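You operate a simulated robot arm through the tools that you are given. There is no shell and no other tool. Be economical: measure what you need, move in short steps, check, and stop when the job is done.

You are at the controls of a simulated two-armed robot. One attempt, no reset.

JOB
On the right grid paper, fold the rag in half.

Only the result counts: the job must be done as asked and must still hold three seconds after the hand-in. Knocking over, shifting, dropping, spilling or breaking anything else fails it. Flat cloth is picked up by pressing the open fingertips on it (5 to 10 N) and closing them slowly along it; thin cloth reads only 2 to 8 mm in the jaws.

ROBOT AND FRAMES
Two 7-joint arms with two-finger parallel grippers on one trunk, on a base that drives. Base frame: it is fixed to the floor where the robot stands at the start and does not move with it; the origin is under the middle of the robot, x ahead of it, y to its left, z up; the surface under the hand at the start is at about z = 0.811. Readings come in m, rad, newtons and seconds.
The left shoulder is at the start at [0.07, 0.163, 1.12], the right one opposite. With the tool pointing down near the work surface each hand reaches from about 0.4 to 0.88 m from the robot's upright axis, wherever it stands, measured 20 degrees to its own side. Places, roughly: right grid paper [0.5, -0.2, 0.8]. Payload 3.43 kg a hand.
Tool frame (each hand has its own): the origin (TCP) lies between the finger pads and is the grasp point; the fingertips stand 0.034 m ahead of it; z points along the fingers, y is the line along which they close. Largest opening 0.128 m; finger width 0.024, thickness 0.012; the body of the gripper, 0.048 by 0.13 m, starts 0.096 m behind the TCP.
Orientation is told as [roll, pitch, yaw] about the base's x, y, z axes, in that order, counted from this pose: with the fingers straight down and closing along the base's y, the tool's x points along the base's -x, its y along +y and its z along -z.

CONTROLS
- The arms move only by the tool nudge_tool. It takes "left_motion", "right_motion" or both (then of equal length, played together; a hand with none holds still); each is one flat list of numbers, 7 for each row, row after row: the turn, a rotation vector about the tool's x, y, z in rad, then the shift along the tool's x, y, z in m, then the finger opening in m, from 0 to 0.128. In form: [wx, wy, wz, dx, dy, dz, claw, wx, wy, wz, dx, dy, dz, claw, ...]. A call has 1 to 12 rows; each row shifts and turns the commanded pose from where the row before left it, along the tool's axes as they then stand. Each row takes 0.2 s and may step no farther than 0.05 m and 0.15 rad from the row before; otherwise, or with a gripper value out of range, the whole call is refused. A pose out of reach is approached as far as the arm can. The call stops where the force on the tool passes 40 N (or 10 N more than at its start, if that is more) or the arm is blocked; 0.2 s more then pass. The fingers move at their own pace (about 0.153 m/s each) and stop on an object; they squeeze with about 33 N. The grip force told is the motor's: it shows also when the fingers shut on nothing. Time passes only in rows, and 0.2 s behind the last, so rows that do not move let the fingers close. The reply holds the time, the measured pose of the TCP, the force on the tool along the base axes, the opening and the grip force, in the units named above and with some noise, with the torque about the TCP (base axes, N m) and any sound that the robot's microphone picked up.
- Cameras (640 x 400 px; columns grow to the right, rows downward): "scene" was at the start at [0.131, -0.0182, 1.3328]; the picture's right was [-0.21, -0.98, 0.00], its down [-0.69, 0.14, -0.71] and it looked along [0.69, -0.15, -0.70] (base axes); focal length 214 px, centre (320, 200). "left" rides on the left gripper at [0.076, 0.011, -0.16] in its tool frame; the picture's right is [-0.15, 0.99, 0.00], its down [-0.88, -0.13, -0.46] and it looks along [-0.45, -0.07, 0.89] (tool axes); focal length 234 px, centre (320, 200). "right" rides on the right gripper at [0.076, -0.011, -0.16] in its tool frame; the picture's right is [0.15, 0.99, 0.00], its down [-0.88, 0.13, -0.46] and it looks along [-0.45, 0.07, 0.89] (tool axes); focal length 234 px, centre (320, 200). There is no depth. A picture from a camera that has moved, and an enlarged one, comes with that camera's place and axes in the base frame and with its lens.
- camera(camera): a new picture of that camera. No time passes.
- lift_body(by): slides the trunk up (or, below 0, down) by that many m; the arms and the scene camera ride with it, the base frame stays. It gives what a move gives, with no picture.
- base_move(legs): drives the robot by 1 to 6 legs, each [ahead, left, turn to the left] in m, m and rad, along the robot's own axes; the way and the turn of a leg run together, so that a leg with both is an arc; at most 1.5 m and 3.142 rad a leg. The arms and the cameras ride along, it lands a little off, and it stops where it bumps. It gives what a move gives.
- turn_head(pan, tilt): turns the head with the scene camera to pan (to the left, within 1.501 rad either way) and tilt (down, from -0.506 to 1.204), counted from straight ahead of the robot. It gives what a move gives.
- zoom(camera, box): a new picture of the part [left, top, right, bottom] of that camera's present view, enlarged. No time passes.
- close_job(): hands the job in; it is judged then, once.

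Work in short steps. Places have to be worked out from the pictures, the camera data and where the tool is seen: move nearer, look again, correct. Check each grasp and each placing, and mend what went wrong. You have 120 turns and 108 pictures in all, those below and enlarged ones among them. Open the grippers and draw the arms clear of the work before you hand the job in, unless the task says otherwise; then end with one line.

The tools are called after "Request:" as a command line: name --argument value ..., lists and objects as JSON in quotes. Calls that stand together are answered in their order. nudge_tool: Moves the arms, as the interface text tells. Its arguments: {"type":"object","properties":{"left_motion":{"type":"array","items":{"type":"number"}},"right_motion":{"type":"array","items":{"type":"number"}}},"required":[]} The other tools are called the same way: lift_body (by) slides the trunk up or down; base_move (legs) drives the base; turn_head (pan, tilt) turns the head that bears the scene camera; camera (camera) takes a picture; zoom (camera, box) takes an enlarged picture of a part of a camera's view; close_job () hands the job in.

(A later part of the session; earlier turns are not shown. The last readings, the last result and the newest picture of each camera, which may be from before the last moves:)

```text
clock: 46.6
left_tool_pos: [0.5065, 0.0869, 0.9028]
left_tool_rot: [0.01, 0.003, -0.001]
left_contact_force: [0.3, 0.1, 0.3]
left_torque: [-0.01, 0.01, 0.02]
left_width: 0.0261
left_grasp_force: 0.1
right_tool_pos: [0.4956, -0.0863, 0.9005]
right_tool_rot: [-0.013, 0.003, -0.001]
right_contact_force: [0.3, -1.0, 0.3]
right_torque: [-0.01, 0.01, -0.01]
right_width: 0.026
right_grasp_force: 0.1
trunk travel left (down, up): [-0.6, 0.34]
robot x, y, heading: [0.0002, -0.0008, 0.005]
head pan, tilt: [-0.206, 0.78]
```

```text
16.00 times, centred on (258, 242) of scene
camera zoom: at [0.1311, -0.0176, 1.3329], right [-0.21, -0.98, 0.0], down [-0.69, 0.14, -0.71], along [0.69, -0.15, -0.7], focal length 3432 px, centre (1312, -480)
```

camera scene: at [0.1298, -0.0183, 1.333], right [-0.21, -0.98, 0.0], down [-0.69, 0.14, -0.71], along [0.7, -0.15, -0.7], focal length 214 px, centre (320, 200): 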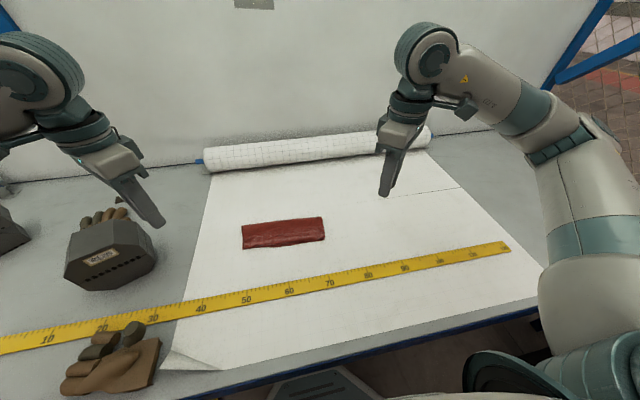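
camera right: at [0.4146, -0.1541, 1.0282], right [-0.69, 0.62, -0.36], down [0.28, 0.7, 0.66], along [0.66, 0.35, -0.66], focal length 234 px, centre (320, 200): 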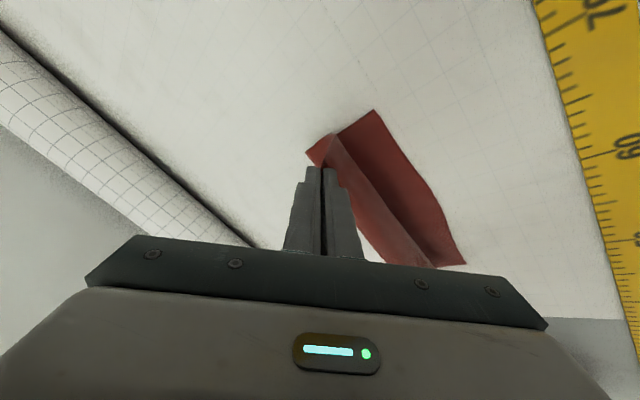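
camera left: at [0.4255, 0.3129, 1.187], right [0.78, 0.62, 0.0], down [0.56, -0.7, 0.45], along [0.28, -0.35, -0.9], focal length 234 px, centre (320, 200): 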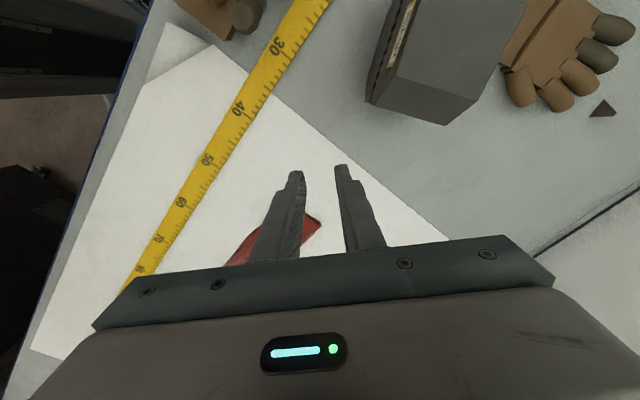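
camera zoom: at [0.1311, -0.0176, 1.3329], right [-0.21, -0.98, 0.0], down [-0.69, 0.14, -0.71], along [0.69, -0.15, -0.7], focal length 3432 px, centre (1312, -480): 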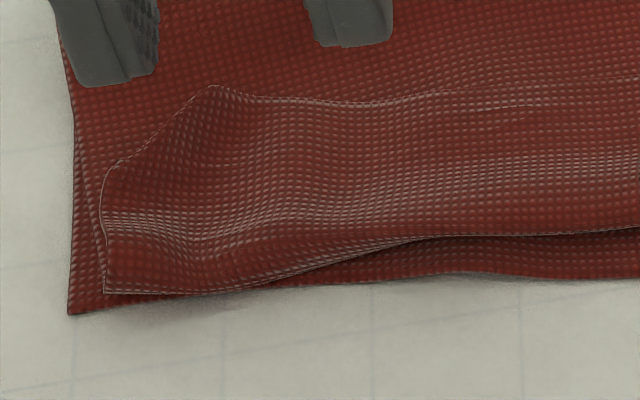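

Texture detail shows the hem is on top, its edge at x ≈ 0.530 left and 0.516 right. I'll tilt the fingers 0.3 rad so their near corners touch only the hem's last centimetre, and descend close.

Request:
nudge_tool --left_motion '[0, -0.15, 0, 0, 0, 0, 0.026, 0, -0.15, 0, 0, 0, 0, 0.026, 0, 0, 0, -0.0002, -0.0013, 0.0161, 0.026, 0, 0, 0, -0.0002, -0.0013, 0.0161, 0.026, 0, 0, 0, -0.0002, -0.0013, 0.0161, 0.026, 0, 0, 0, 0, 0, 0, 0.026]' --right_motion '[0, -0.15, 0, 0, 0, 0, 0.026, 0, -0.15, 0, 0, 0, 0, 0.026, 0, 0, 0, 0.0005, 0.0011, 0.015, 0.026, 0, 0, 0, 0.0005, 0.0011, 0.015, 0.026, 0, 0, 0, 0.0005, 0.0011, 0.015, 0.026, 0, 0, 0, 0, 0, 0, 0.026]'

Request:
zoom --camera "left" --box '[240, 120, 400, 220]'

Request:
zoom --camera "right" --box '[240, 120, 400, 220]'

Request:
zoom --camera "scene" --box '[236, 198, 332, 258]'

```text
clock: 48.0
left_tool_pos: [0.52, 0.0824, 0.8589]
left_tool_rot: [0.009, -0.297, -0.003]
left_contact_force: [0.1, 0.7, 0.0]
left_torque: [0.01, -0.04, -0.03]
left_width: 0.0259
left_grasp_force: 0.1
right_tool_pos: [0.5072, -0.0847, 0.8587]
right_tool_rot: [-0.013, -0.296, 0.0]
right_contact_force: [-0.1, -0.1, 0.5]
right_torque: [0.02, 0.01, -0.01]
right_width: 0.0259
right_grasp_force: 0.0
trunk travel left (down, up): [-0.6, 0.34]
robot x, y, heading: [-0.0012, 0.0009, 0.0]
head pan, tilt: [-0.206, 0.78]
```

```text
4.00 times, centred on (320, 170) of left
camera zoom: at [0.4014, 0.0926, 0.9888], right [0.14, 0.99, 0.05], down [0.71, -0.14, 0.69], along [0.69, -0.06, -0.72], focal length 937 px, centre (320, 320)
```

zoom: 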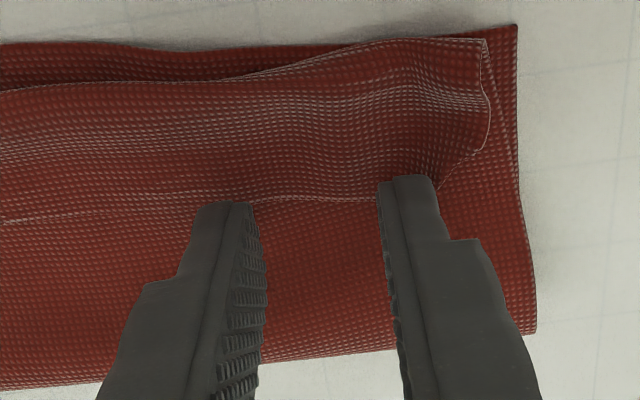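

```text
4.00 times, centred on (320, 170) of right
camera zoom: at [0.3876, -0.0922, 0.9881], right [-0.14, 0.99, -0.05], down [0.71, 0.14, 0.69], along [0.69, 0.06, -0.72], focal length 937 px, centre (320, 320)
```

zoom: 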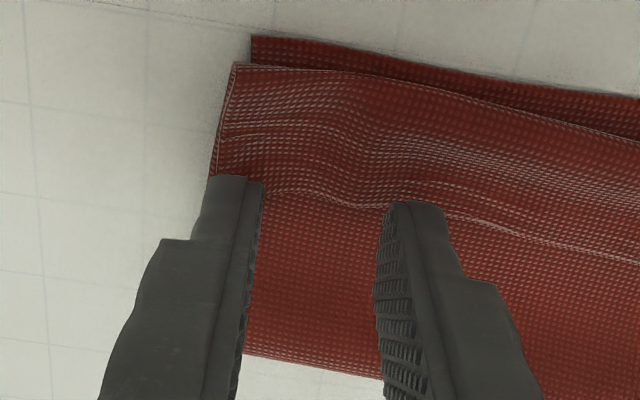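

```text
6.67 times, centred on (284, 228) of scene
camera zoom: at [0.1305, -0.0182, 1.3329], right [-0.21, -0.98, 0.0], down [-0.69, 0.14, -0.71], along [0.7, -0.15, -0.7], focal length 1430 px, centre (560, 13)
```

zoom: 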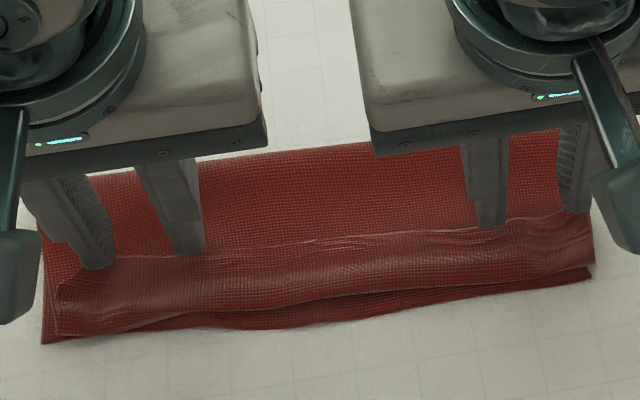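

The hem edge is clear between the fingers: x ≈ 0.525 left, 0.511 right. Small correction, then down to light contact.

Request:
nudge_tool --left_motion '[0, 0, 0, 0.0019, -0.003, -0.0006, 0.026, 0, 0, 0, 0.0006, 0, 0.0019, 0.026, 0, 0, 0, 0.0003, 0, 0.001, 0.026, 0, 0, 0, 0, 0, 0, 0.026]' --right_motion '[0, 0, 0, 0.0025, 0.006, -0.0008, 0.026, 0, 0, 0, 0.0006, 0, 0.0019, 0.026, 0, 0, 0, 0.0003, 0, 0.001, 0.026, 0, 0, 0, 0, 0, 0, 0.026]'

```text
clock: 49.0
left_tool_pos: [0.5181, 0.0788, 0.8564]
left_tool_rot: [0.011, -0.298, -0.004]
left_contact_force: [0.5, -0.2, -0.8]
left_torque: [0.0, 0.0, 0.02]
left_width: 0.0262
left_grasp_force: 0.1
right_tool_pos: [0.5053, -0.0786, 0.8553]
right_tool_rot: [-0.014, -0.296, 0.002]
right_contact_force: [-0.2, 0.9, -0.1]
right_torque: [0.04, -0.01, -0.02]
right_width: 0.026
right_grasp_force: 0.1
trunk travel left (down, up): [-0.6, 0.34]
robot x, y, heading: [-0.0, 0.0007, 0.008]
head pan, tilt: [-0.206, 0.78]
```

Not touching yet; stepping down further.

Request:
nudge_tool --left_motion '[0, 0, 0, 0.0004, 0, 0.0014, 0.026, 0, 0, 0, 0.0003, 0, 0.001, 0.026, 0, 0, 0, 0.0003, 0, 0.001, 0.026, 0, 0, 0, 0, 0, 0, 0.026]' --right_motion '[0, 0, 0, 0.0003, 0, 0.001, 0.026, 0, 0, 0, 0.0003, 0, 0.001, 0.026, 0, 0, 0, 0.0002, 0, 0.0007, 0.026, 0, 0, 0, 0, 0, 0, 0.026]'

```text
clock: 50.0
left_tool_pos: [0.5181, 0.0801, 0.8519]
left_tool_rot: [0.009, -0.296, -0.004]
left_contact_force: [0.2, -0.4, -0.9]
left_torque: [0.0, 0.0, 0.02]
left_width: 0.026
left_grasp_force: 0.1
right_tool_pos: [0.5058, -0.0778, 0.8527]
right_tool_rot: [-0.012, -0.297, 0.003]
right_contact_force: [-0.7, 0.0, 0.2]
right_torque: [0.02, 0.01, 0.02]
right_width: 0.0259
right_grasp_force: 0.0
trunk travel left (down, up): [-0.6, 0.34]
robot x, y, heading: [-0.0024, -0.0001, -0.001]
head pan, tilt: [-0.206, 0.78]
```

Request:
nudge_tool --left_motion '[0, 0, 0, 0.0003, 0, 0.001, 0.026, 0, 0, 0, 0.0002, 0, 0.0006, 0.026, 0, 0, 0, 0, 0, 0, 0.026]' --right_motion '[0, 0, 0, 0.0003, 0, 0.001, 0.026, 0, 0, 0, 0.0003, 0, 0.001, 0.026, 0, 0, 0, 0, 0, 0, 0.026]'

```text
clock: 50.9
left_tool_pos: [0.5182, 0.0791, 0.85]
left_tool_rot: [0.008, -0.297, -0.003]
left_contact_force: [-0.6, -0.1, 0.9]
left_torque: [0.0, -0.02, -0.01]
left_width: 0.0261
left_grasp_force: 0.0
right_tool_pos: [0.5058, -0.0775, 0.8518]
right_tool_rot: [-0.013, -0.298, 0.002]
right_contact_force: [0.3, 0.6, 0.9]
right_torque: [0.02, 0.01, 0.0]
right_width: 0.0258
right_grasp_force: 0.0
trunk travel left (down, up): [-0.6, 0.34]
robot x, y, heading: [0.0012, -0.0013, -0.004]
head pan, tilt: [-0.206, 0.78]
```

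About 1 N contact on each. A touch more, then close slowly.

Request:
nudge_tool --left_motion '[0, 0, 0, 0.0002, 0, 0.0006, 0.026, 0, 0, 0, 0, 0, 0, 0.022, 0, 0, 0, 0, 0, 0, 0.018, 0, 0, 0, 0, 0, 0, 0.014, 0, 0, 0, 0, 0, 0, 0.01, 0, 0, 0, 0, 0, 0, 0.006, 0, 0, 0, 0, 0, 0, 0.002, 0, 0, 0, 0, 0, 0, 0, 0, 0, 0, 0, 0, 0, 0]' --right_motion '[0, 0, 0, 0.0002, 0, 0.0006, 0.026, 0, 0, 0, 0, 0, 0, 0.022, 0, 0, 0, 0, 0, 0, 0.018, 0, 0, 0, 0, 0, 0, 0.014, 0, 0, 0, 0, 0, 0, 0.01, 0, 0, 0, 0, 0, 0, 0.006, 0, 0, 0, 0, 0, 0, 0.002, 0, 0, 0, 0, 0, 0, 0, 0, 0, 0, 0, 0, 0, 0]'

Request:
zoom --camera "left" --box '[240, 120, 400, 220]'

Request:
zoom --camera "right" --box '[240, 120, 400, 220]'

```text
clock: 52.9
left_tool_pos: [0.5183, 0.0799, 0.8489]
left_tool_rot: [0.01, -0.296, -0.005]
left_contact_force: [0.6, -0.3, 2.5]
left_torque: [-0.01, 0.0, -0.01]
left_width: 0.0018
left_grasp_force: 33.2
right_tool_pos: [0.5041, -0.0779, 0.8502]
right_tool_rot: [-0.01, -0.296, 0.002]
right_contact_force: [0.2, -0.7, 2.8]
right_torque: [-0.04, -0.01, -0.01]
right_width: 0.0
right_grasp_force: 33.4
trunk travel left (down, up): [-0.6, 0.34]
robot x, y, heading: [0.001, -0.001, 0.004]
head pan, tilt: [-0.206, 0.78]
```

```text
4.00 times, centred on (320, 170) of left
camera zoom: at [0.3993, 0.0896, 0.9797], right [0.14, 0.99, 0.05], down [0.71, -0.14, 0.69], along [0.69, -0.06, -0.72], focal length 937 px, centre (320, 320)
```

zoom: 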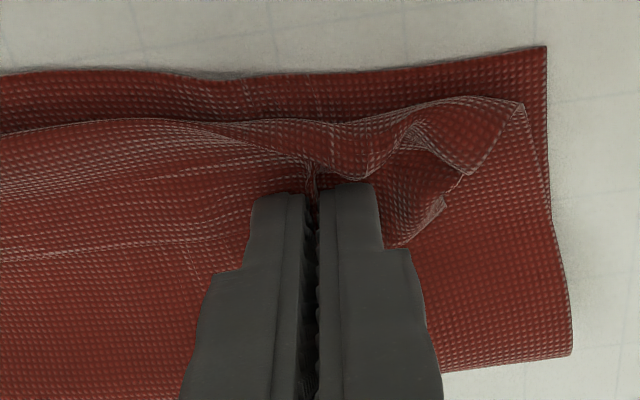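

```text
4.00 times, centred on (320, 170) of right
camera zoom: at [0.3845, -0.0865, 0.9798], right [-0.14, 0.99, -0.05], down [0.71, 0.14, 0.69], along [0.69, 0.06, -0.72], focal length 937 px, centre (320, 320)
```

zoom: 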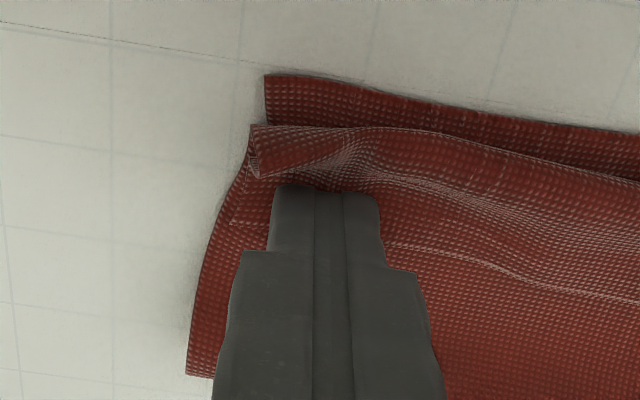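

Left has the hem; the right closed on nothing. Reopening the right, shifting 4 mm nearer and pressing a bit more.

Request:
nudge_tool --right_motion '[0, 0, 0, -0.001, 0, -0.003, 0.03, 0, 0, 0, 0.0038, 0, -0.0012, 0.03, 0, 0, 0, 0.0006, 0, 0.002, 0.03, 0, 0, 0, 0.0006, 0, 0.002, 0.03, 0, 0, 0, 0.0003, 0, 0.001, 0.03, 0, 0, 0, 0, 0, 0, 0.03]'

```text
clock: 54.2
left_tool_pos: [0.5165, 0.0795, 0.8506]
left_tool_rot: [0.012, -0.296, -0.005]
left_contact_force: [0.3, -0.3, 1.3]
left_torque: [-0.04, -0.05, 0.03]
left_width: 0.0017
left_grasp_force: 33.5
right_tool_pos: [0.4999, -0.0791, 0.8492]
right_tool_rot: [-0.01, -0.3, 0.002]
right_contact_force: [-0.2, -1.7, 16.6]
right_torque: [-0.22, -0.01, 0.06]
right_width: 0.0304
right_grasp_force: 0.7
trunk travel left (down, up): [-0.6, 0.34]
robot x, y, heading: [0.0018, 0.0034, -0.001]
head pan, tilt: [-0.206, 0.78]
```

16 N is too much; backing off 2 mm to about 4 N and closing slowly.

Request:
nudge_tool --right_motion '[0, 0, 0, -0.0006, 0, -0.0018, 0.03, 0, 0, 0, 0, 0, 0, 0.026, 0, 0, 0, 0, 0, 0, 0.022, 0, 0, 0, 0, 0, 0, 0.018, 0, 0, 0, 0, 0, 0, 0.014, 0, 0, 0, 0, 0, 0, 0.01, 0, 0, 0, 0, 0, 0, 0.006, 0, 0, 0, 0, 0, 0, 0.002, 0, 0, 0, 0, 0, 0, 0, 0, 0, 0, 0, 0, 0, 0]'

Request:
zoom --camera "right" --box '[240, 120, 400, 220]'

```text
clock: 56.5
left_tool_pos: [0.5176, 0.0788, 0.8503]
left_tool_rot: [0.011, -0.296, -0.006]
left_contact_force: [-0.7, -6.2, 2.3]
left_torque: [-0.22, 0.07, 0.04]
left_width: 0.0018
left_grasp_force: 33.2
right_tool_pos: [0.5001, -0.0762, 0.8512]
right_tool_rot: [-0.01, -0.296, 0.003]
right_contact_force: [1.0, 5.0, 2.5]
right_torque: [0.18, -0.03, 0.05]
right_width: 0.0027
right_grasp_force: 32.4
trunk travel left (down, up): [-0.6, 0.34]
robot x, y, heading: [0.0054, -0.0011, -0.003]
head pan, tilt: [-0.206, 0.78]
```

```text
4.00 times, centred on (320, 170) of right
camera zoom: at [0.3807, -0.086, 0.98], right [-0.14, 0.99, -0.05], down [0.71, 0.14, 0.69], along [0.69, 0.06, -0.72], focal length 937 px, centre (320, 320)
```

zoom: 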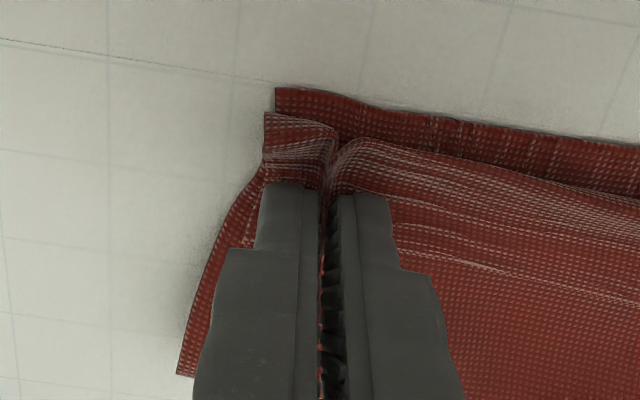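

Both hold cloth (1.8 and 2.7 mm). Gentle lift of 4 cm to check that only the hem comes.

Request:
nudge_tool --left_motion '[0, 0, 0, -0.003, -0.001, -0.0095, 0, 0, 0, 0, -0.0045, 0, -0.0143, 0, 0, 0, 0, -0.006, 0, -0.0143, 0]' --right_motion '[0, 0, 0, -0.003, 0.001, -0.0095, 0, 0, 0, 0, -0.0045, 0, -0.0143, 0, 0, 0, 0, -0.006, 0, -0.0143, 0]'

Request:
zoom --camera "right" --box '[200, 80, 440, 230]'

Request:
zoom --camera "left" --box '[200, 80, 440, 230]'

Request:
zoom --camera "scene" --box '[220, 170, 350, 260]'

```text
clock: 57.2
left_tool_pos: [0.5203, 0.0787, 0.8888]
left_tool_rot: [0.012, -0.298, -0.002]
left_contact_force: [0.0, -3.0, -0.2]
left_torque: [-0.08, 0.01, 0.01]
left_width: 0.0019
left_grasp_force: 32.8
right_tool_pos: [0.5021, -0.0758, 0.8911]
right_tool_rot: [-0.013, -0.297, 0.001]
right_contact_force: [0.0, 2.5, -0.4]
right_torque: [0.11, -0.02, 0.02]
right_width: 0.0025
right_grasp_force: 32.6
trunk travel left (down, up): [-0.6, 0.34]
robot x, y, heading: [0.0004, -0.0023, 0.005]
head pan, tilt: [-0.206, 0.78]
```

```text
2.67 times, centred on (320, 155) of right
camera zoom: at [0.383, -0.0844, 1.0204], right [-0.14, 0.99, -0.05], down [0.71, 0.14, 0.69], along [0.69, 0.06, -0.72], focal length 624 px, centre (320, 320)
```

zoom: 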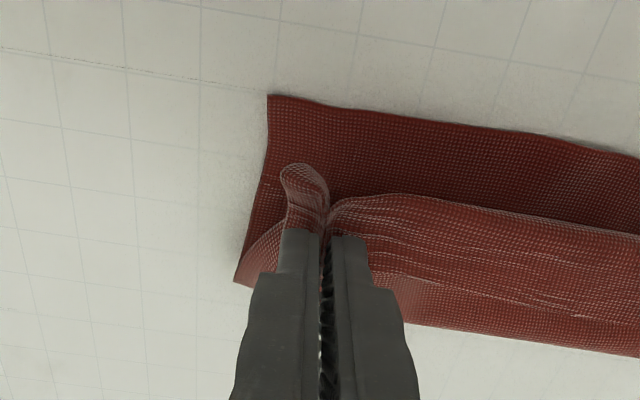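

```text
2.67 times, centred on (320, 155) of left
camera zoom: at [0.4013, 0.089, 1.0197], right [0.14, 0.99, 0.05], down [0.71, -0.14, 0.69], along [0.69, -0.06, -0.72], focal length 624 px, centre (320, 320)
```

zoom: 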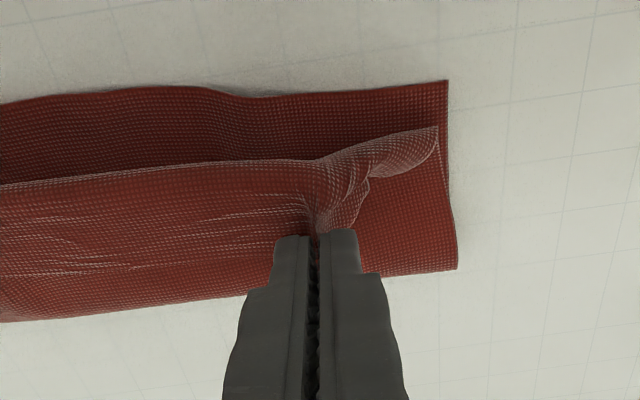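

```text
4.44 times, centred on (285, 215) of scene
camera zoom: at [0.1307, -0.0183, 1.3328], right [-0.21, -0.98, 0.0], down [-0.69, 0.14, -0.71], along [0.7, -0.15, -0.7], focal length 953 px, centre (476, 133)
```

zoom: 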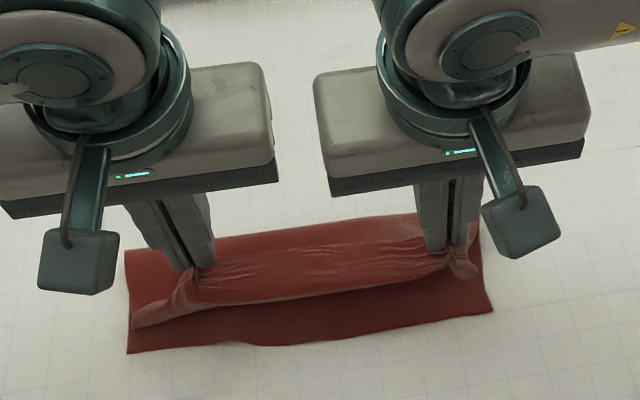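

Only the hem and top layer lift, and the near edge of the bottom layer shows at x ≈ 0.497 (left) and 0.480 (right). I'll swing the edge up and beyond the intended fold line (x ≈ 0.60) so the bottom half lies out again.

Request:
nudge_tool --left_motion '[0, 0, 0, -0.0202, 0, -0.0147, 0, 0, 0, 0, -0.0205, 0, -0.0156, 0, 0, 0, 0, -0.0221, 0, -0.0037, 0, 0, 0, 0, -0.0254, 0, 0.0026, 0, 0, 0, 0, -0.0161, 0, 0.0155, 0, 0, 0, 0, -0.0147, 0, 0.0202, 0, 0, 0, 0, 0, 0, 0, 0]' --right_motion '[0, 0, 0, -0.0202, 0, -0.0147, 0, 0, 0, 0, -0.0205, 0, -0.0156, 0, 0, 0, 0, -0.0221, 0, -0.0037, 0, 0, 0, 0, -0.0254, 0, 0.0026, 0, 0, 0, 0, -0.0161, 0, 0.0155, 0, 0, 0, 0, -0.0147, 0, 0.0202, 0, 0, 0, 0, 0, 0, 0, 0]'

Request:
zoom --camera "scene" --box '[210, 150, 360, 260]'

Request:
camera --camera "left"

```text
clock: 58.9
left_tool_pos: [0.6343, 0.0781, 0.9196]
left_tool_rot: [0.011, -0.298, -0.005]
left_contact_force: [-0.6, -1.9, -0.2]
left_torque: [-0.06, 0.0, -0.01]
left_width: 0.0018
left_grasp_force: 32.8
right_tool_pos: [0.6162, -0.0763, 0.9213]
right_tool_rot: [-0.012, -0.297, 0.001]
right_contact_force: [-0.1, 1.2, -0.9]
right_torque: [0.04, -0.02, -0.01]
right_width: 0.0025
right_grasp_force: 33.2
trunk travel left (down, up): [-0.6, 0.34]
robot x, y, heading: [0.0001, -0.0031, -0.002]
head pan, tilt: [-0.206, 0.78]
```

```text
3.64 times, centred on (285, 205) of scene
camera zoom: at [0.1301, -0.0183, 1.333], right [-0.21, -0.98, 0.0], down [-0.69, 0.14, -0.71], along [0.7, -0.15, -0.7], focal length 780 px, centre (447, 182)
```

zoom: 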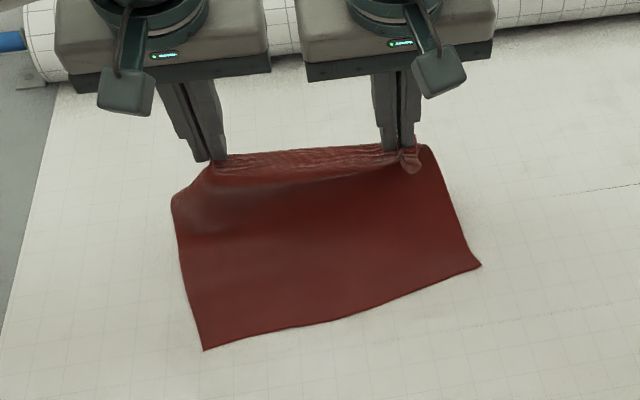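

```text
34 pictures are left
camera left: at [0.5157, 0.0879, 1.0505], right [0.14, 0.99, 0.05], down [0.71, -0.14, 0.69], along [0.69, -0.06, -0.72], focal length 234 px, centre (320, 200)
```

left: 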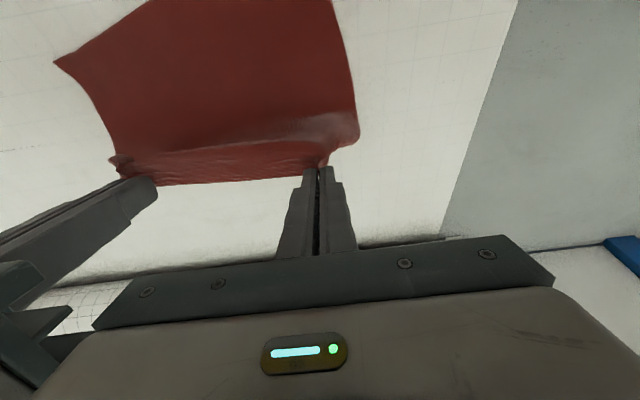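

The rag swung round (near-right corner now at x ≈ 0.546) because the right grip is deeper. I'll lay it flat again on the far side, pulling the left a bit more to square it, and start over from flat.

Request:
nudge_tool --left_motion '[0, 0.0375, 0, -0.0191, 0, 0.0059, 0, 0, 0.0375, 0, -0.0183, 0, 0.0091, 0, 0, 0.0375, 0, -0.0158, 0, 0.0118, 0, 0, 0.0375, 0, -0.0135, 0, 0.0148, 0, 0, 0.0375, 0, -0.0117, 0, 0.0159, 0, 0, 0.0375, 0, -0.0103, 0, 0.0152, 0, 0, 0.0375, 0, -0.0091, 0, 0.0127, 0, 0, 0.0375, 0, -0.0057, 0, 0.0078, 0]' --right_motion '[0, 0.0375, 0, -0.0214, 0, 0.0066, 0, 0, 0.0375, 0, -0.0206, 0, 0.0097, 0, 0, 0.0375, 0, -0.0179, 0, 0.0123, 0, 0, 0.0375, 0, -0.0154, 0, 0.0151, 0, 0, 0.0375, 0, -0.0134, 0, 0.0161, 0, 0, 0.0375, 0, -0.0117, 0, 0.0154, 0, 0, 0.0375, 0, -0.0103, 0, 0.0128, 0, 0, 0.0375, 0, -0.0064, 0, 0.0081, 0]'

Request:
zoom --camera "scene" --box '[210, 150, 360, 260]'

```text
clock: 60.6
left_tool_pos: [0.7505, 0.0781, 0.8492]
left_tool_rot: [0.01, 0.003, -0.001]
left_contact_force: [0.3, -2.6, 0.4]
left_torque: [-0.09, 0.0, 0.04]
left_width: 0.0016
left_grasp_force: 32.9
right_tool_pos: [0.7469, -0.077, 0.8498]
right_tool_rot: [-0.009, 0.0, -0.001]
right_contact_force: [-0.1, 2.4, 6.5]
right_torque: [0.14, 0.01, -0.02]
right_width: 0.0025
right_grasp_force: 32.8
trunk travel left (down, up): [-0.6, 0.34]
robot x, y, heading: [-0.0017, 0.0018, -0.001]
head pan, tilt: [-0.206, 0.78]
```

```text
3.64 times, centred on (285, 205) of scene
camera zoom: at [0.13, -0.0182, 1.3332], right [-0.21, -0.98, 0.0], down [-0.69, 0.14, -0.71], along [0.7, -0.15, -0.7], focal length 780 px, centre (447, 182)
```

zoom: 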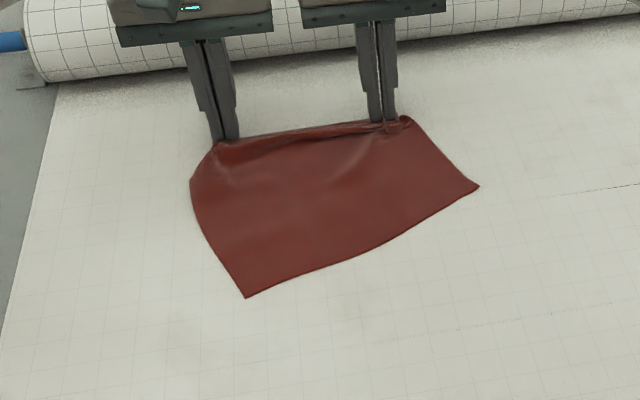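

The right hand evidently pinched a second layer too, dragging that side. I'll release both and look at the rag.

Request:
nudge_tool --left_motion '[0, 0, 0, 0, 0, 0.002, 0, 0, 0, 0, 0, 0, 0, 0.01, 0, 0, 0, 0, 0, 0, 0.02, 0, 0, 0, 0, 0, 0, 0.03, 0, 0, 0, 0, 0, -0.015, 0.03, 0, 0, 0, 0, 0, -0.04, 0.03, 0, 0, 0, 0, 0.03, -0.035, 0.03, 0, 0, 0, 0.03, 0.03, 0, 0.03]' --right_motion '[0, 0, 0, 0, 0, 0, 0, 0, 0, 0, 0, 0, 0, 0.01, 0, 0, 0, 0, 0, 0, 0.02, 0, 0, 0, 0, 0, 0, 0.03, 0, 0, 0, 0, 0, -0.015, 0.03, 0, 0, 0, 0, 0, -0.04, 0.03, 0, 0, 0, 0, -0.03, -0.035, 0.03, 0, 0, 0, 0.03, -0.03, 0, 0.03]'

Request:
zoom --camera "scene" --box '[220, 140, 350, 240]'

Request:
camera --camera "right"

```text
clock: 62.5
left_tool_pos: [0.7205, 0.1361, 0.9393]
left_tool_rot: [0.01, 0.004, 0.0]
left_contact_force: [-0.1, 0.4, -0.4]
left_torque: [-0.03, -0.03, -0.01]
left_width: 0.0299
left_grasp_force: 0.1
right_tool_pos: [0.7155, -0.1359, 0.9408]
right_tool_rot: [-0.011, 0.002, -0.001]
right_contact_force: [0.0, 0.3, 0.5]
right_torque: [0.0, -0.05, 0.0]
right_width: 0.0296
right_grasp_force: 0.0
trunk travel left (down, up): [-0.6, 0.34]
robot x, y, heading: [0.0009, -0.0007, -0.003]
head pan, tilt: [-0.206, 0.78]
```

```text
4.00 times, centred on (285, 190) of scene
camera zoom: at [0.1292, -0.0183, 1.3331], right [-0.21, -0.98, 0.0], down [-0.69, 0.14, -0.71], along [0.7, -0.15, -0.7], focal length 858 px, centre (460, 240)
```

zoom: 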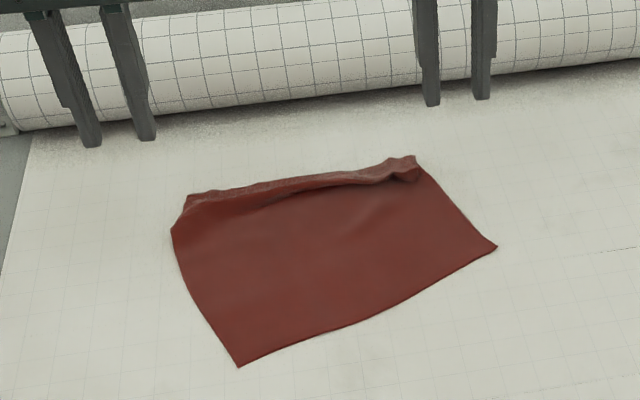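

```text
31 pictures are left
camera right: at [0.6403, -0.1441, 1.1003], right [-0.14, 0.99, -0.01], down [0.88, 0.13, 0.45], along [0.45, 0.06, -0.89], focal length 234 px, centre (320, 200)
```

right: 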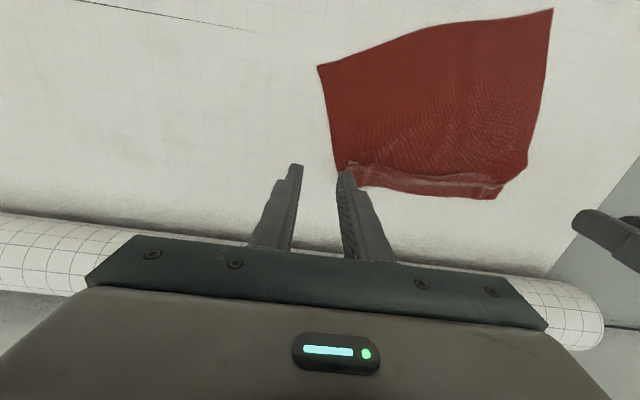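

The far edge has a roll in it. A closer look at both ends before repairing.

Request:
zoom --camera "scene" --box '[250, 165, 335, 218]'

Request:
zoom --camera "right" --box '[320, 110, 540, 240]'

```text
7.53 times, centred on (292, 192) of scene
camera zoom: at [0.1292, -0.0183, 1.3331], right [-0.21, -0.98, 0.0], down [-0.69, 0.14, -0.71], along [0.7, -0.15, -0.7], focal length 1615 px, centre (527, 264)
```

zoom: 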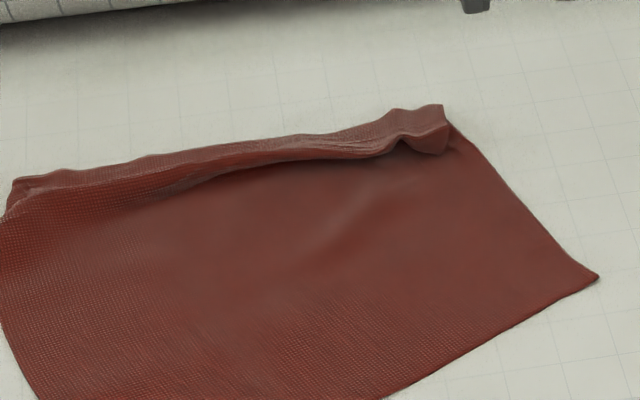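

```text
2.91 times, centred on (430, 175) of right
camera zoom: at [0.6403, -0.1441, 1.1003], right [-0.14, 0.99, -0.01], down [0.88, 0.13, 0.45], along [0.45, 0.06, -0.89], focal length 681 px, centre (0, 273)
```

zoom: 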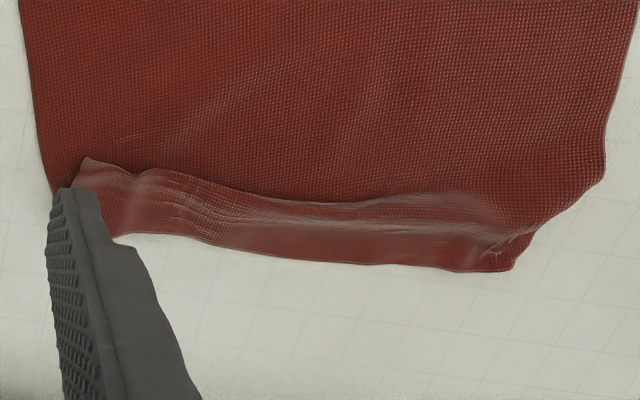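

It's unclear whether that strip is a turned hem or a pleat. I'll bring the left camera close above it.

Request:
nudge_tool --left_motion '[0, 0, 0, 0.007, -0.039, 0.007, 0.03, 0, 0, 0, 0.007, -0.039, 0.007, 0.03, 0, 0, 0, 0.007, -0.038, 0.007, 0.03, 0, 0, 0, 0, 0, 0, 0.03]'

Request:
zoom --camera "left" --box '[120, 60, 440, 260]'

```text
clock: 63.5
left_tool_pos: [0.6994, 0.0223, 0.9163]
left_tool_rot: [0.01, 0.005, 0.0]
left_contact_force: [-1.2, 0.7, -0.3]
left_torque: [-0.05, -0.01, -0.03]
left_width: 0.0302
left_grasp_force: 0.2
right_tool_pos: [0.7182, -0.1344, 0.9406]
right_tool_rot: [-0.01, 0.006, -0.002]
right_contact_force: [-0.3, 0.1, 1.0]
right_torque: [-0.03, -0.01, 0.01]
right_width: 0.0301
right_grasp_force: 0.0
trunk travel left (down, up): [-0.6, 0.34]
robot x, y, heading: [-0.0021, 0.0014, -0.001]
head pan, tilt: [-0.206, 0.78]
```

```text
2.00 times, centred on (280, 160) of left
camera zoom: at [0.6246, 0.032, 1.0756], right [0.15, 0.99, 0.01], down [0.88, -0.13, 0.45], along [0.45, -0.06, -0.89], focal length 468 px, centre (400, 280)
```

zoom: 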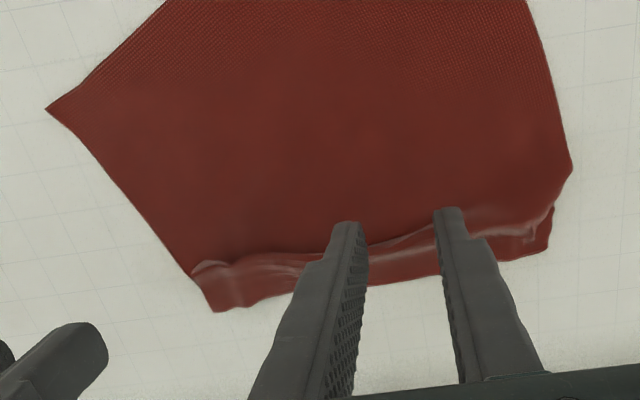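

The far boundary reads as the true edge with a pleat behind it, deeper on the right. I'll pinch that edge near both corners, then lift so the cloth hangs and straightens. Moving over the edge now.

Request:
nudge_tool --left_motion '[0, 0, 0, -0.0185, 0.0209, 0.0153, 0.03, 0, 0, 0, -0.0185, 0.0209, 0.0153, 0.03, 0, 0, 0, -0.0186, 0.0209, 0.0154, 0.03, 0, 0, 0, 0, 0, 0, 0.03]' --right_motion '[0, 0, 0, -0.0146, 0.0155, 0.0235, 0.03, 0, 0, 0, -0.0146, 0.0155, 0.0235, 0.03, 0, 0, 0, -0.0146, 0.0154, 0.0236, 0.03, 0, 0, 0, 0, 0, 0, 0.03]'

Request:
zoom --camera "left" --box '[220, 100, 420, 225]'

Request:
zoom --camera "right" --box '[220, 100, 420, 225]'

```text
clock: 64.5
left_tool_pos: [0.7551, 0.086, 0.8716]
left_tool_rot: [0.013, 0.004, -0.002]
left_contact_force: [0.9, 0.8, 0.0]
left_torque: [0.02, -0.02, 0.01]
left_width: 0.0299
left_grasp_force: 0.0
right_tool_pos: [0.7604, -0.091, 0.8684]
right_tool_rot: [-0.01, 0.003, -0.001]
right_contact_force: [0.0, 0.1, 0.9]
right_torque: [0.0, 0.02, -0.01]
right_width: 0.0301
right_grasp_force: 0.0
trunk travel left (down, up): [-0.6, 0.34]
robot x, y, heading: [0.0015, 0.0008, -0.003]
head pan, tilt: [-0.206, 0.78]
```

```text
3.20 times, centred on (320, 162) of left
camera zoom: at [0.6808, 0.0944, 1.0295], right [0.15, 0.99, 0.01], down [0.88, -0.14, 0.45], along [0.45, -0.06, -0.89], focal length 749 px, centre (320, 320)
```

zoom: 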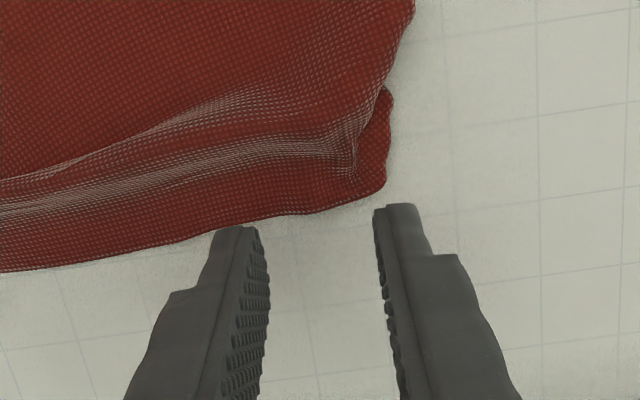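

```text
3.20 times, centred on (320, 162) of right
camera zoom: at [0.6843, -0.0999, 1.0285], right [-0.14, 0.99, -0.01], down [0.88, 0.13, 0.45], along [0.45, 0.06, -0.89], focal length 749 px, centre (320, 320)
```

zoom: 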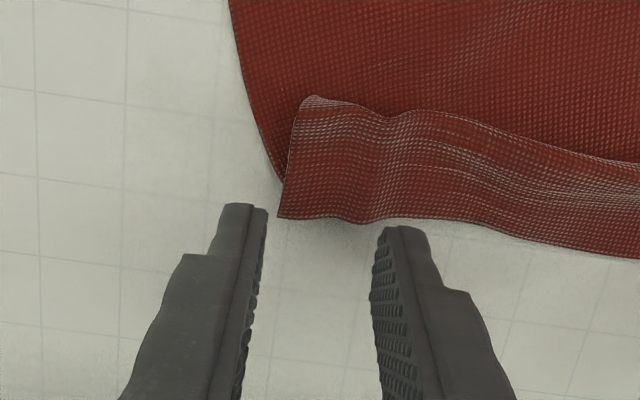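

The right view shows the true far-right corner and a pleat crest behind it; overlap is about 11 mm on both. Descending to press on the single layer.

Request:
nudge_tool --left_motion '[0, 0, 0, 0, 0, 0.015, 0.03, 0, 0, 0, 0, 0, 0.007, 0.03, 0, 0, 0, 0, 0, 0.003, 0.03, 0, 0, 0, 0, 0, 0.001, 0.03, 0, 0, 0, 0, 0, 0, 0.03]' --right_motion '[0, 0, 0, 0, 0.006, 0.013, 0.03, 0, 0, 0, 0, 0, 0.006, 0.03, 0, 0, 0, 0, 0, 0.003, 0.03, 0, 0, 0, 0, 0, 0.001, 0.03, 0, 0, 0, 0, 0, 0, 0.03]'

```text
clock: 65.7
left_tool_pos: [0.7559, 0.0864, 0.846]
left_tool_rot: [0.012, -0.001, 0.001]
left_contact_force: [3.0, 0.9, 17.5]
left_torque: [-0.23, 0.05, 0.05]
left_width: 0.0298
left_grasp_force: 0.0
right_tool_pos: [0.7589, -0.085, 0.8478]
right_tool_rot: [-0.01, 0.002, -0.002]
right_contact_force: [0.0, -0.5, 2.5]
right_torque: [0.01, 0.03, 0.01]
right_width: 0.0296
right_grasp_force: 0.0
trunk travel left (down, up): [-0.6, 0.34]
robot x, y, heading: [-0.0004, -0.0021, 0.0]
head pan, tilt: [-0.206, 0.78]
```

Left 17 N, right 2.5 N: I'll equalise to about 7 N, then close slowly.

Request:
nudge_tool --left_motion '[0, 0, 0, 0, 0, -0.0014, 0.03, 0, 0, 0, 0, 0, 0, 0.026, 0, 0, 0, 0, 0, 0, 0.022, 0, 0, 0, 0, 0, 0, 0.018, 0, 0, 0, 0, 0, 0, 0.014, 0, 0, 0, 0, 0, 0, 0.01, 0, 0, 0, 0, 0, 0, 0.006, 0, 0, 0, 0, 0, 0, 0.002, 0, 0, 0, 0, 0, 0, 0, 0, 0, 0, 0, 0, 0, 0]' --right_motion '[0, 0, 0, 0, 0, 0.0009, 0.03, 0, 0, 0, 0, 0, 0, 0.026, 0, 0, 0, 0, 0, 0, 0.022, 0, 0, 0, 0, 0, 0, 0.018, 0, 0, 0, 0, 0, 0, 0.014, 0, 0, 0, 0, 0, 0, 0.01, 0, 0, 0, 0, 0, 0, 0.006, 0, 0, 0, 0, 0, 0, 0.002, 0, 0, 0, 0, 0, 0, 0, 0, 0, 0, 0, 0, 0, 0]'

```text
clock: 67.8
left_tool_pos: [0.754, 0.0839, 0.8464]
left_tool_rot: [0.01, 0.001, -0.002]
left_contact_force: [0.0, -12.4, 6.6]
left_torque: [-0.43, 0.04, 0.08]
left_width: 0.0018
left_grasp_force: 32.9
right_tool_pos: [0.7604, -0.0851, 0.846]
right_tool_rot: [-0.01, 0.002, 0.0]
right_contact_force: [-0.7, 13.7, 11.3]
right_torque: [0.46, 0.14, -0.13]
right_width: 0.0019
right_grasp_force: 33.0
trunk travel left (down, up): [-0.6, 0.34]
robot x, y, heading: [-0.003, 0.0008, 0.002]
head pan, tilt: [-0.206, 0.78]
```

Both pinched cleanly. Now lifting and drawing back so the whole rag hangs free above x ≈ 0.50 and the pleats fall out.

Request:
nudge_tool --left_motion '[0, 0, 0, 0.01, -0.002, -0.025, 0, 0, 0, 0, 0.01, 0, -0.035, 0, 0, 0, 0, 0.015, 0, -0.04, 0, 0, 0, 0, 0.02, 0, -0.04, 0, 0, 0, 0, 0.03, 0, -0.03, 0, 0, 0, 0, 0.035, 0, -0.02, 0, 0, 0, 0, 0.035, 0, -0.015, 0, 0, 0, 0, 0.035, 0, -0.01, 0, 0, 0, 0, 0.035, 0, -0.01, 0, 0, 0, 0, 0.029, 0, -0.01, 0, 0, 0, 0, 0, 0, 0, 0, 0, 0, 0, 0, 0, 0, 0]' --right_motion '[0, 0, 0, 0.01, 0.002, -0.025, 0, 0, 0, 0, 0.01, 0, -0.035, 0, 0, 0, 0, 0.015, 0, -0.04, 0, 0, 0, 0, 0.02, 0, -0.04, 0, 0, 0, 0, 0.033, 0, -0.03, 0, 0, 0, 0, 0.036, 0, -0.02, 0, 0, 0, 0, 0.036, 0, -0.015, 0, 0, 0, 0, 0.036, 0, -0.01, 0, 0, 0, 0, 0.035, 0, -0.01, 0, 0, 0, 0, 0.029, 0, -0.01, 0, 0, 0, 0, 0, 0, 0, 0, 0, 0, 0, 0, 0, 0, 0]'

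Request:
camera --camera "scene"

```text
clock: 70.5
left_tool_pos: [0.5016, 0.0805, 1.0812]
left_tool_rot: [0.011, 0.005, -0.003]
left_contact_force: [-0.2, -1.8, -0.1]
left_torque: [-0.02, -0.01, 0.04]
left_width: 0.002
left_grasp_force: 33.4
right_tool_pos: [0.5019, -0.0824, 1.08]
right_tool_rot: [-0.011, 0.002, -0.002]
right_contact_force: [0.0, 0.9, -0.5]
right_torque: [0.03, 0.02, -0.02]
right_width: 0.0023
right_grasp_force: 32.8
trunk travel left (down, up): [-0.6, 0.34]
robot x, y, heading: [-0.0015, 0.0023, -0.004]
head pan, tilt: [-0.206, 0.78]
```

```text
25 pictures are left
camera scene: at [0.1306, -0.0183, 1.3329], right [-0.21, -0.98, 0.0], down [-0.69, 0.14, -0.71], along [0.7, -0.15, -0.7], focal length 214 px, centre (320, 200)
```

scene: 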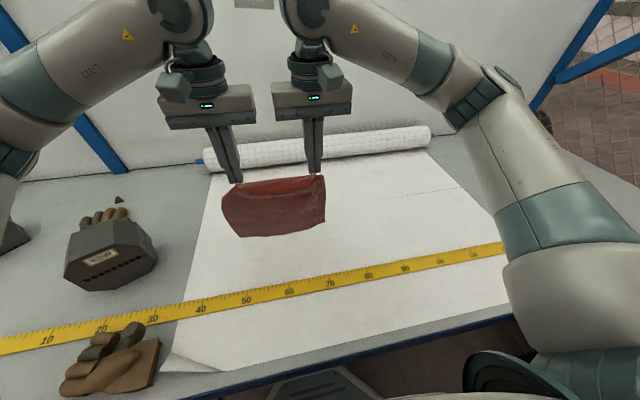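

Request:
zoom --camera "scene" --box '[210, 160, 340, 245]'

Request:
camera --camera "left"

```text
4.71 times, centred on (275, 202) of scene
camera zoom: at [0.1306, -0.0183, 1.3329], right [-0.21, -0.98, 0.0], down [-0.69, 0.14, -0.71], along [0.7, -0.15, -0.7], focal length 1009 px, centre (532, 188)
```

zoom: 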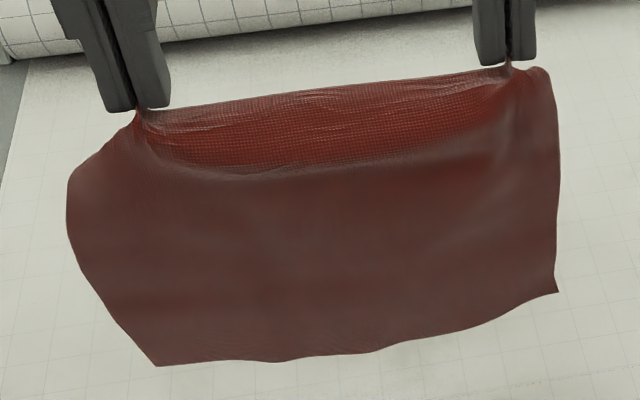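

```text
23 pictures are left
camera left: at [0.4268, 0.0907, 1.2398], right [0.15, 0.99, 0.01], down [0.88, -0.14, 0.45], along [0.45, -0.06, -0.89], focal length 234 px, centre (320, 200)
```

left: 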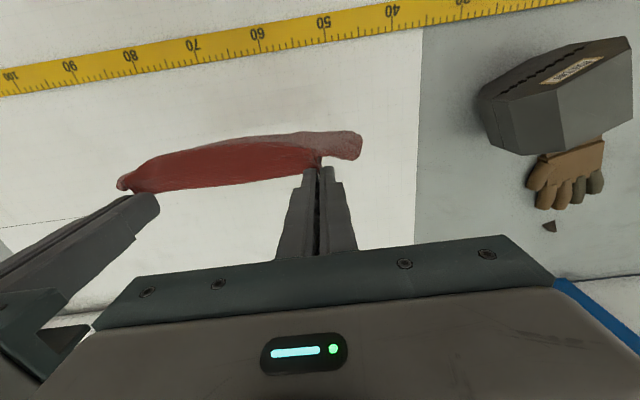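

The cloth hangs full-length without pleats. I'll lower it until the near edge touches, then advance 11 cm while lowering so the bottom half is laid on the paper.

Request:
nudge_tool --left_motion '[0, 0, 0, 0, 0, 0.015, 0, 0, 0, 0, 0, 0, 0.015, 0, 0, 0, 0, -0.009, 0, 0.0136, 0, 0, 0, 0, -0.012, 0, 0.0136, 0, 0, 0, 0, -0.0145, 0, 0.0136, 0, 0, 0, 0, -0.0145, 0, 0.0136, 0, 0, 0, 0, -0.0145, 0, 0.0136, 0, 0, 0, 0, -0.0145, 0, 0.0136, 0, 0, 0, 0, -0.0145, 0, 0.0136, 0, 0, 0, 0, -0.0145, 0, 0.0136, 0, 0, 0, 0, 0, 0, 0, 0]' --right_motion '[0, 0, 0, 0, 0, 0.015, 0, 0, 0, 0, 0, 0, 0.015, 0, 0, 0, 0, -0.009, 0, 0.0136, 0, 0, 0, 0, -0.012, 0, 0.0136, 0, 0, 0, 0, -0.0145, 0, 0.0136, 0, 0, 0, 0, -0.0145, 0, 0.0136, 0, 0, 0, 0, -0.0145, 0, 0.0136, 0, 0, 0, 0, -0.0145, 0, 0.0136, 0, 0, 0, 0, -0.0145, 0, 0.0136, 0, 0, 0, 0, -0.0145, 0, 0.0136, 0, 0, 0, 0, 0, 0, 0, 0]'

Request:
zoom --camera "scene" --box '[210, 150, 354, 250]'

```text
clock: 72.8
left_tool_pos: [0.6095, 0.0822, 0.9434]
left_tool_rot: [0.011, 0.003, -0.002]
left_contact_force: [0.1, -2.2, 0.5]
left_torque: [-0.1, -0.01, 0.02]
left_width: 0.0016
left_grasp_force: 33.1
right_tool_pos: [0.608, -0.0824, 0.9427]
right_tool_rot: [-0.009, 0.003, -0.001]
right_contact_force: [-0.1, 4.0, 0.7]
right_torque: [0.12, -0.01, -0.02]
right_width: 0.002
right_grasp_force: 32.9
trunk travel left (down, up): [-0.6, 0.34]
robot x, y, heading: [0.0006, 0.0021, -0.007]
head pan, tilt: [-0.206, 0.78]
```

```text
4.00 times, centred on (282, 200) of scene
camera zoom: at [0.1303, -0.0182, 1.3329], right [-0.21, -0.98, 0.0], down [-0.69, 0.14, -0.71], along [0.7, -0.15, -0.7], focal length 858 px, centre (472, 200)
```

zoom: 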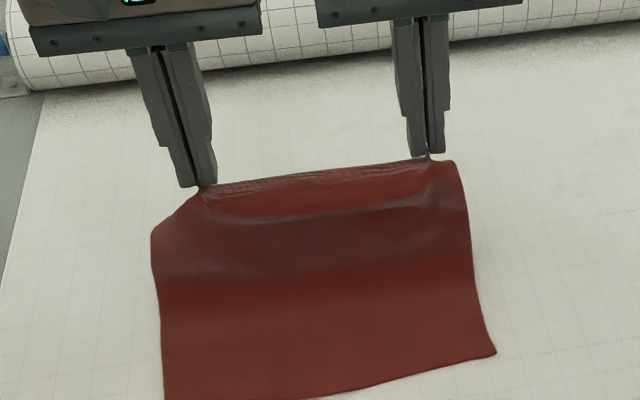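

The bottom half is laid square: near edge at x ≈ 0.500 (left) and 0.492 (right), with the hands almost directly above the intended fold line. Now I bring the edge back over along a taut arc, tilting the fingers.

Request:
nudge_tool --left_motion '[0, -0.1, 0, 0.0202, 0, 0.0017, 0, 0, -0.1, 0, 0.0199, 0.0005, 0.003, 0, 0, -0.1, 0, 0.0195, 0.0005, 0.0041, 0, 0, -0.1, 0, 0.0191, 0.0005, 0.0054, 0, 0, -0.1, 0, 0.0186, 0.0005, 0.0066, 0, 0, -0.1, 0, 0.018, 0.0005, 0.0077, 0]' --right_motion '[0, -0.1, 0, 0.0209, 0, 0.0017, 0, 0, -0.1, 0, 0.0206, -0.0003, 0.003, 0, 0, -0.1, 0, 0.0202, -0.0003, 0.0041, 0, 0, -0.1, 0, 0.0198, -0.0003, 0.0054, 0, 0, -0.1, 0, 0.0192, -0.0003, 0.0066, 0, 0, -0.1, 0, 0.0187, -0.0003, 0.0077, 0]'

Request:
camera --camera "left"

Request:
zoom --camera "scene" --box '[210, 150, 354, 250]'

```text
clock: 74.2
left_tool_pos: [0.5078, 0.0854, 0.889]
left_tool_rot: [0.012, -0.597, -0.007]
left_contact_force: [0.5, -11.8, 0.0]
left_torque: [-0.41, 0.07, -0.12]
left_width: 0.0019
left_grasp_force: 33.2
right_tool_pos: [0.5035, -0.0829, 0.8862]
right_tool_rot: [-0.01, -0.599, 0.005]
right_contact_force: [0.1, 12.1, 0.2]
right_torque: [0.42, 0.0, 0.16]
right_width: 0.0021
right_grasp_force: 33.0
trunk travel left (down, up): [-0.6, 0.34]
robot x, y, heading: [0.0002, -0.0058, 0.0]
head pan, tilt: [-0.206, 0.78]
```

```text
21 pictures are left
camera left: at [0.3556, 0.0963, 0.9774], right [0.12, 0.99, 0.09], down [0.47, -0.14, 0.87], along [0.87, -0.06, -0.48], focal length 234 px, centre (320, 200)
```

left: 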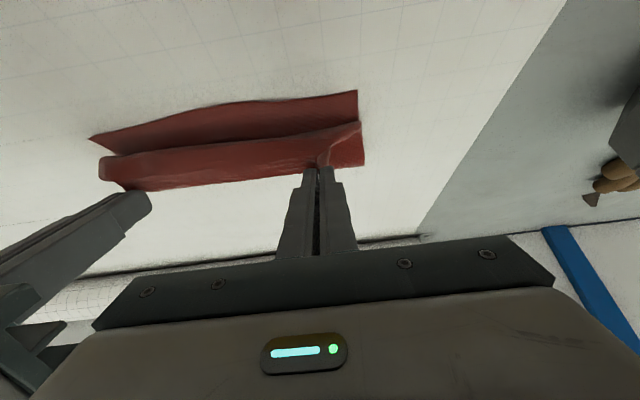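

```text
4.00 times, centred on (282, 200) of scene
camera zoom: at [0.1307, -0.0183, 1.333], right [-0.21, -0.98, 0.0], down [-0.69, 0.14, -0.71], along [0.7, -0.15, -0.7], focal length 858 px, centre (472, 200)
```

zoom: 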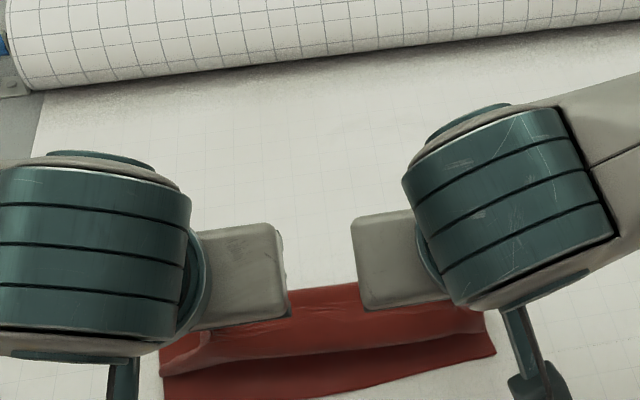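

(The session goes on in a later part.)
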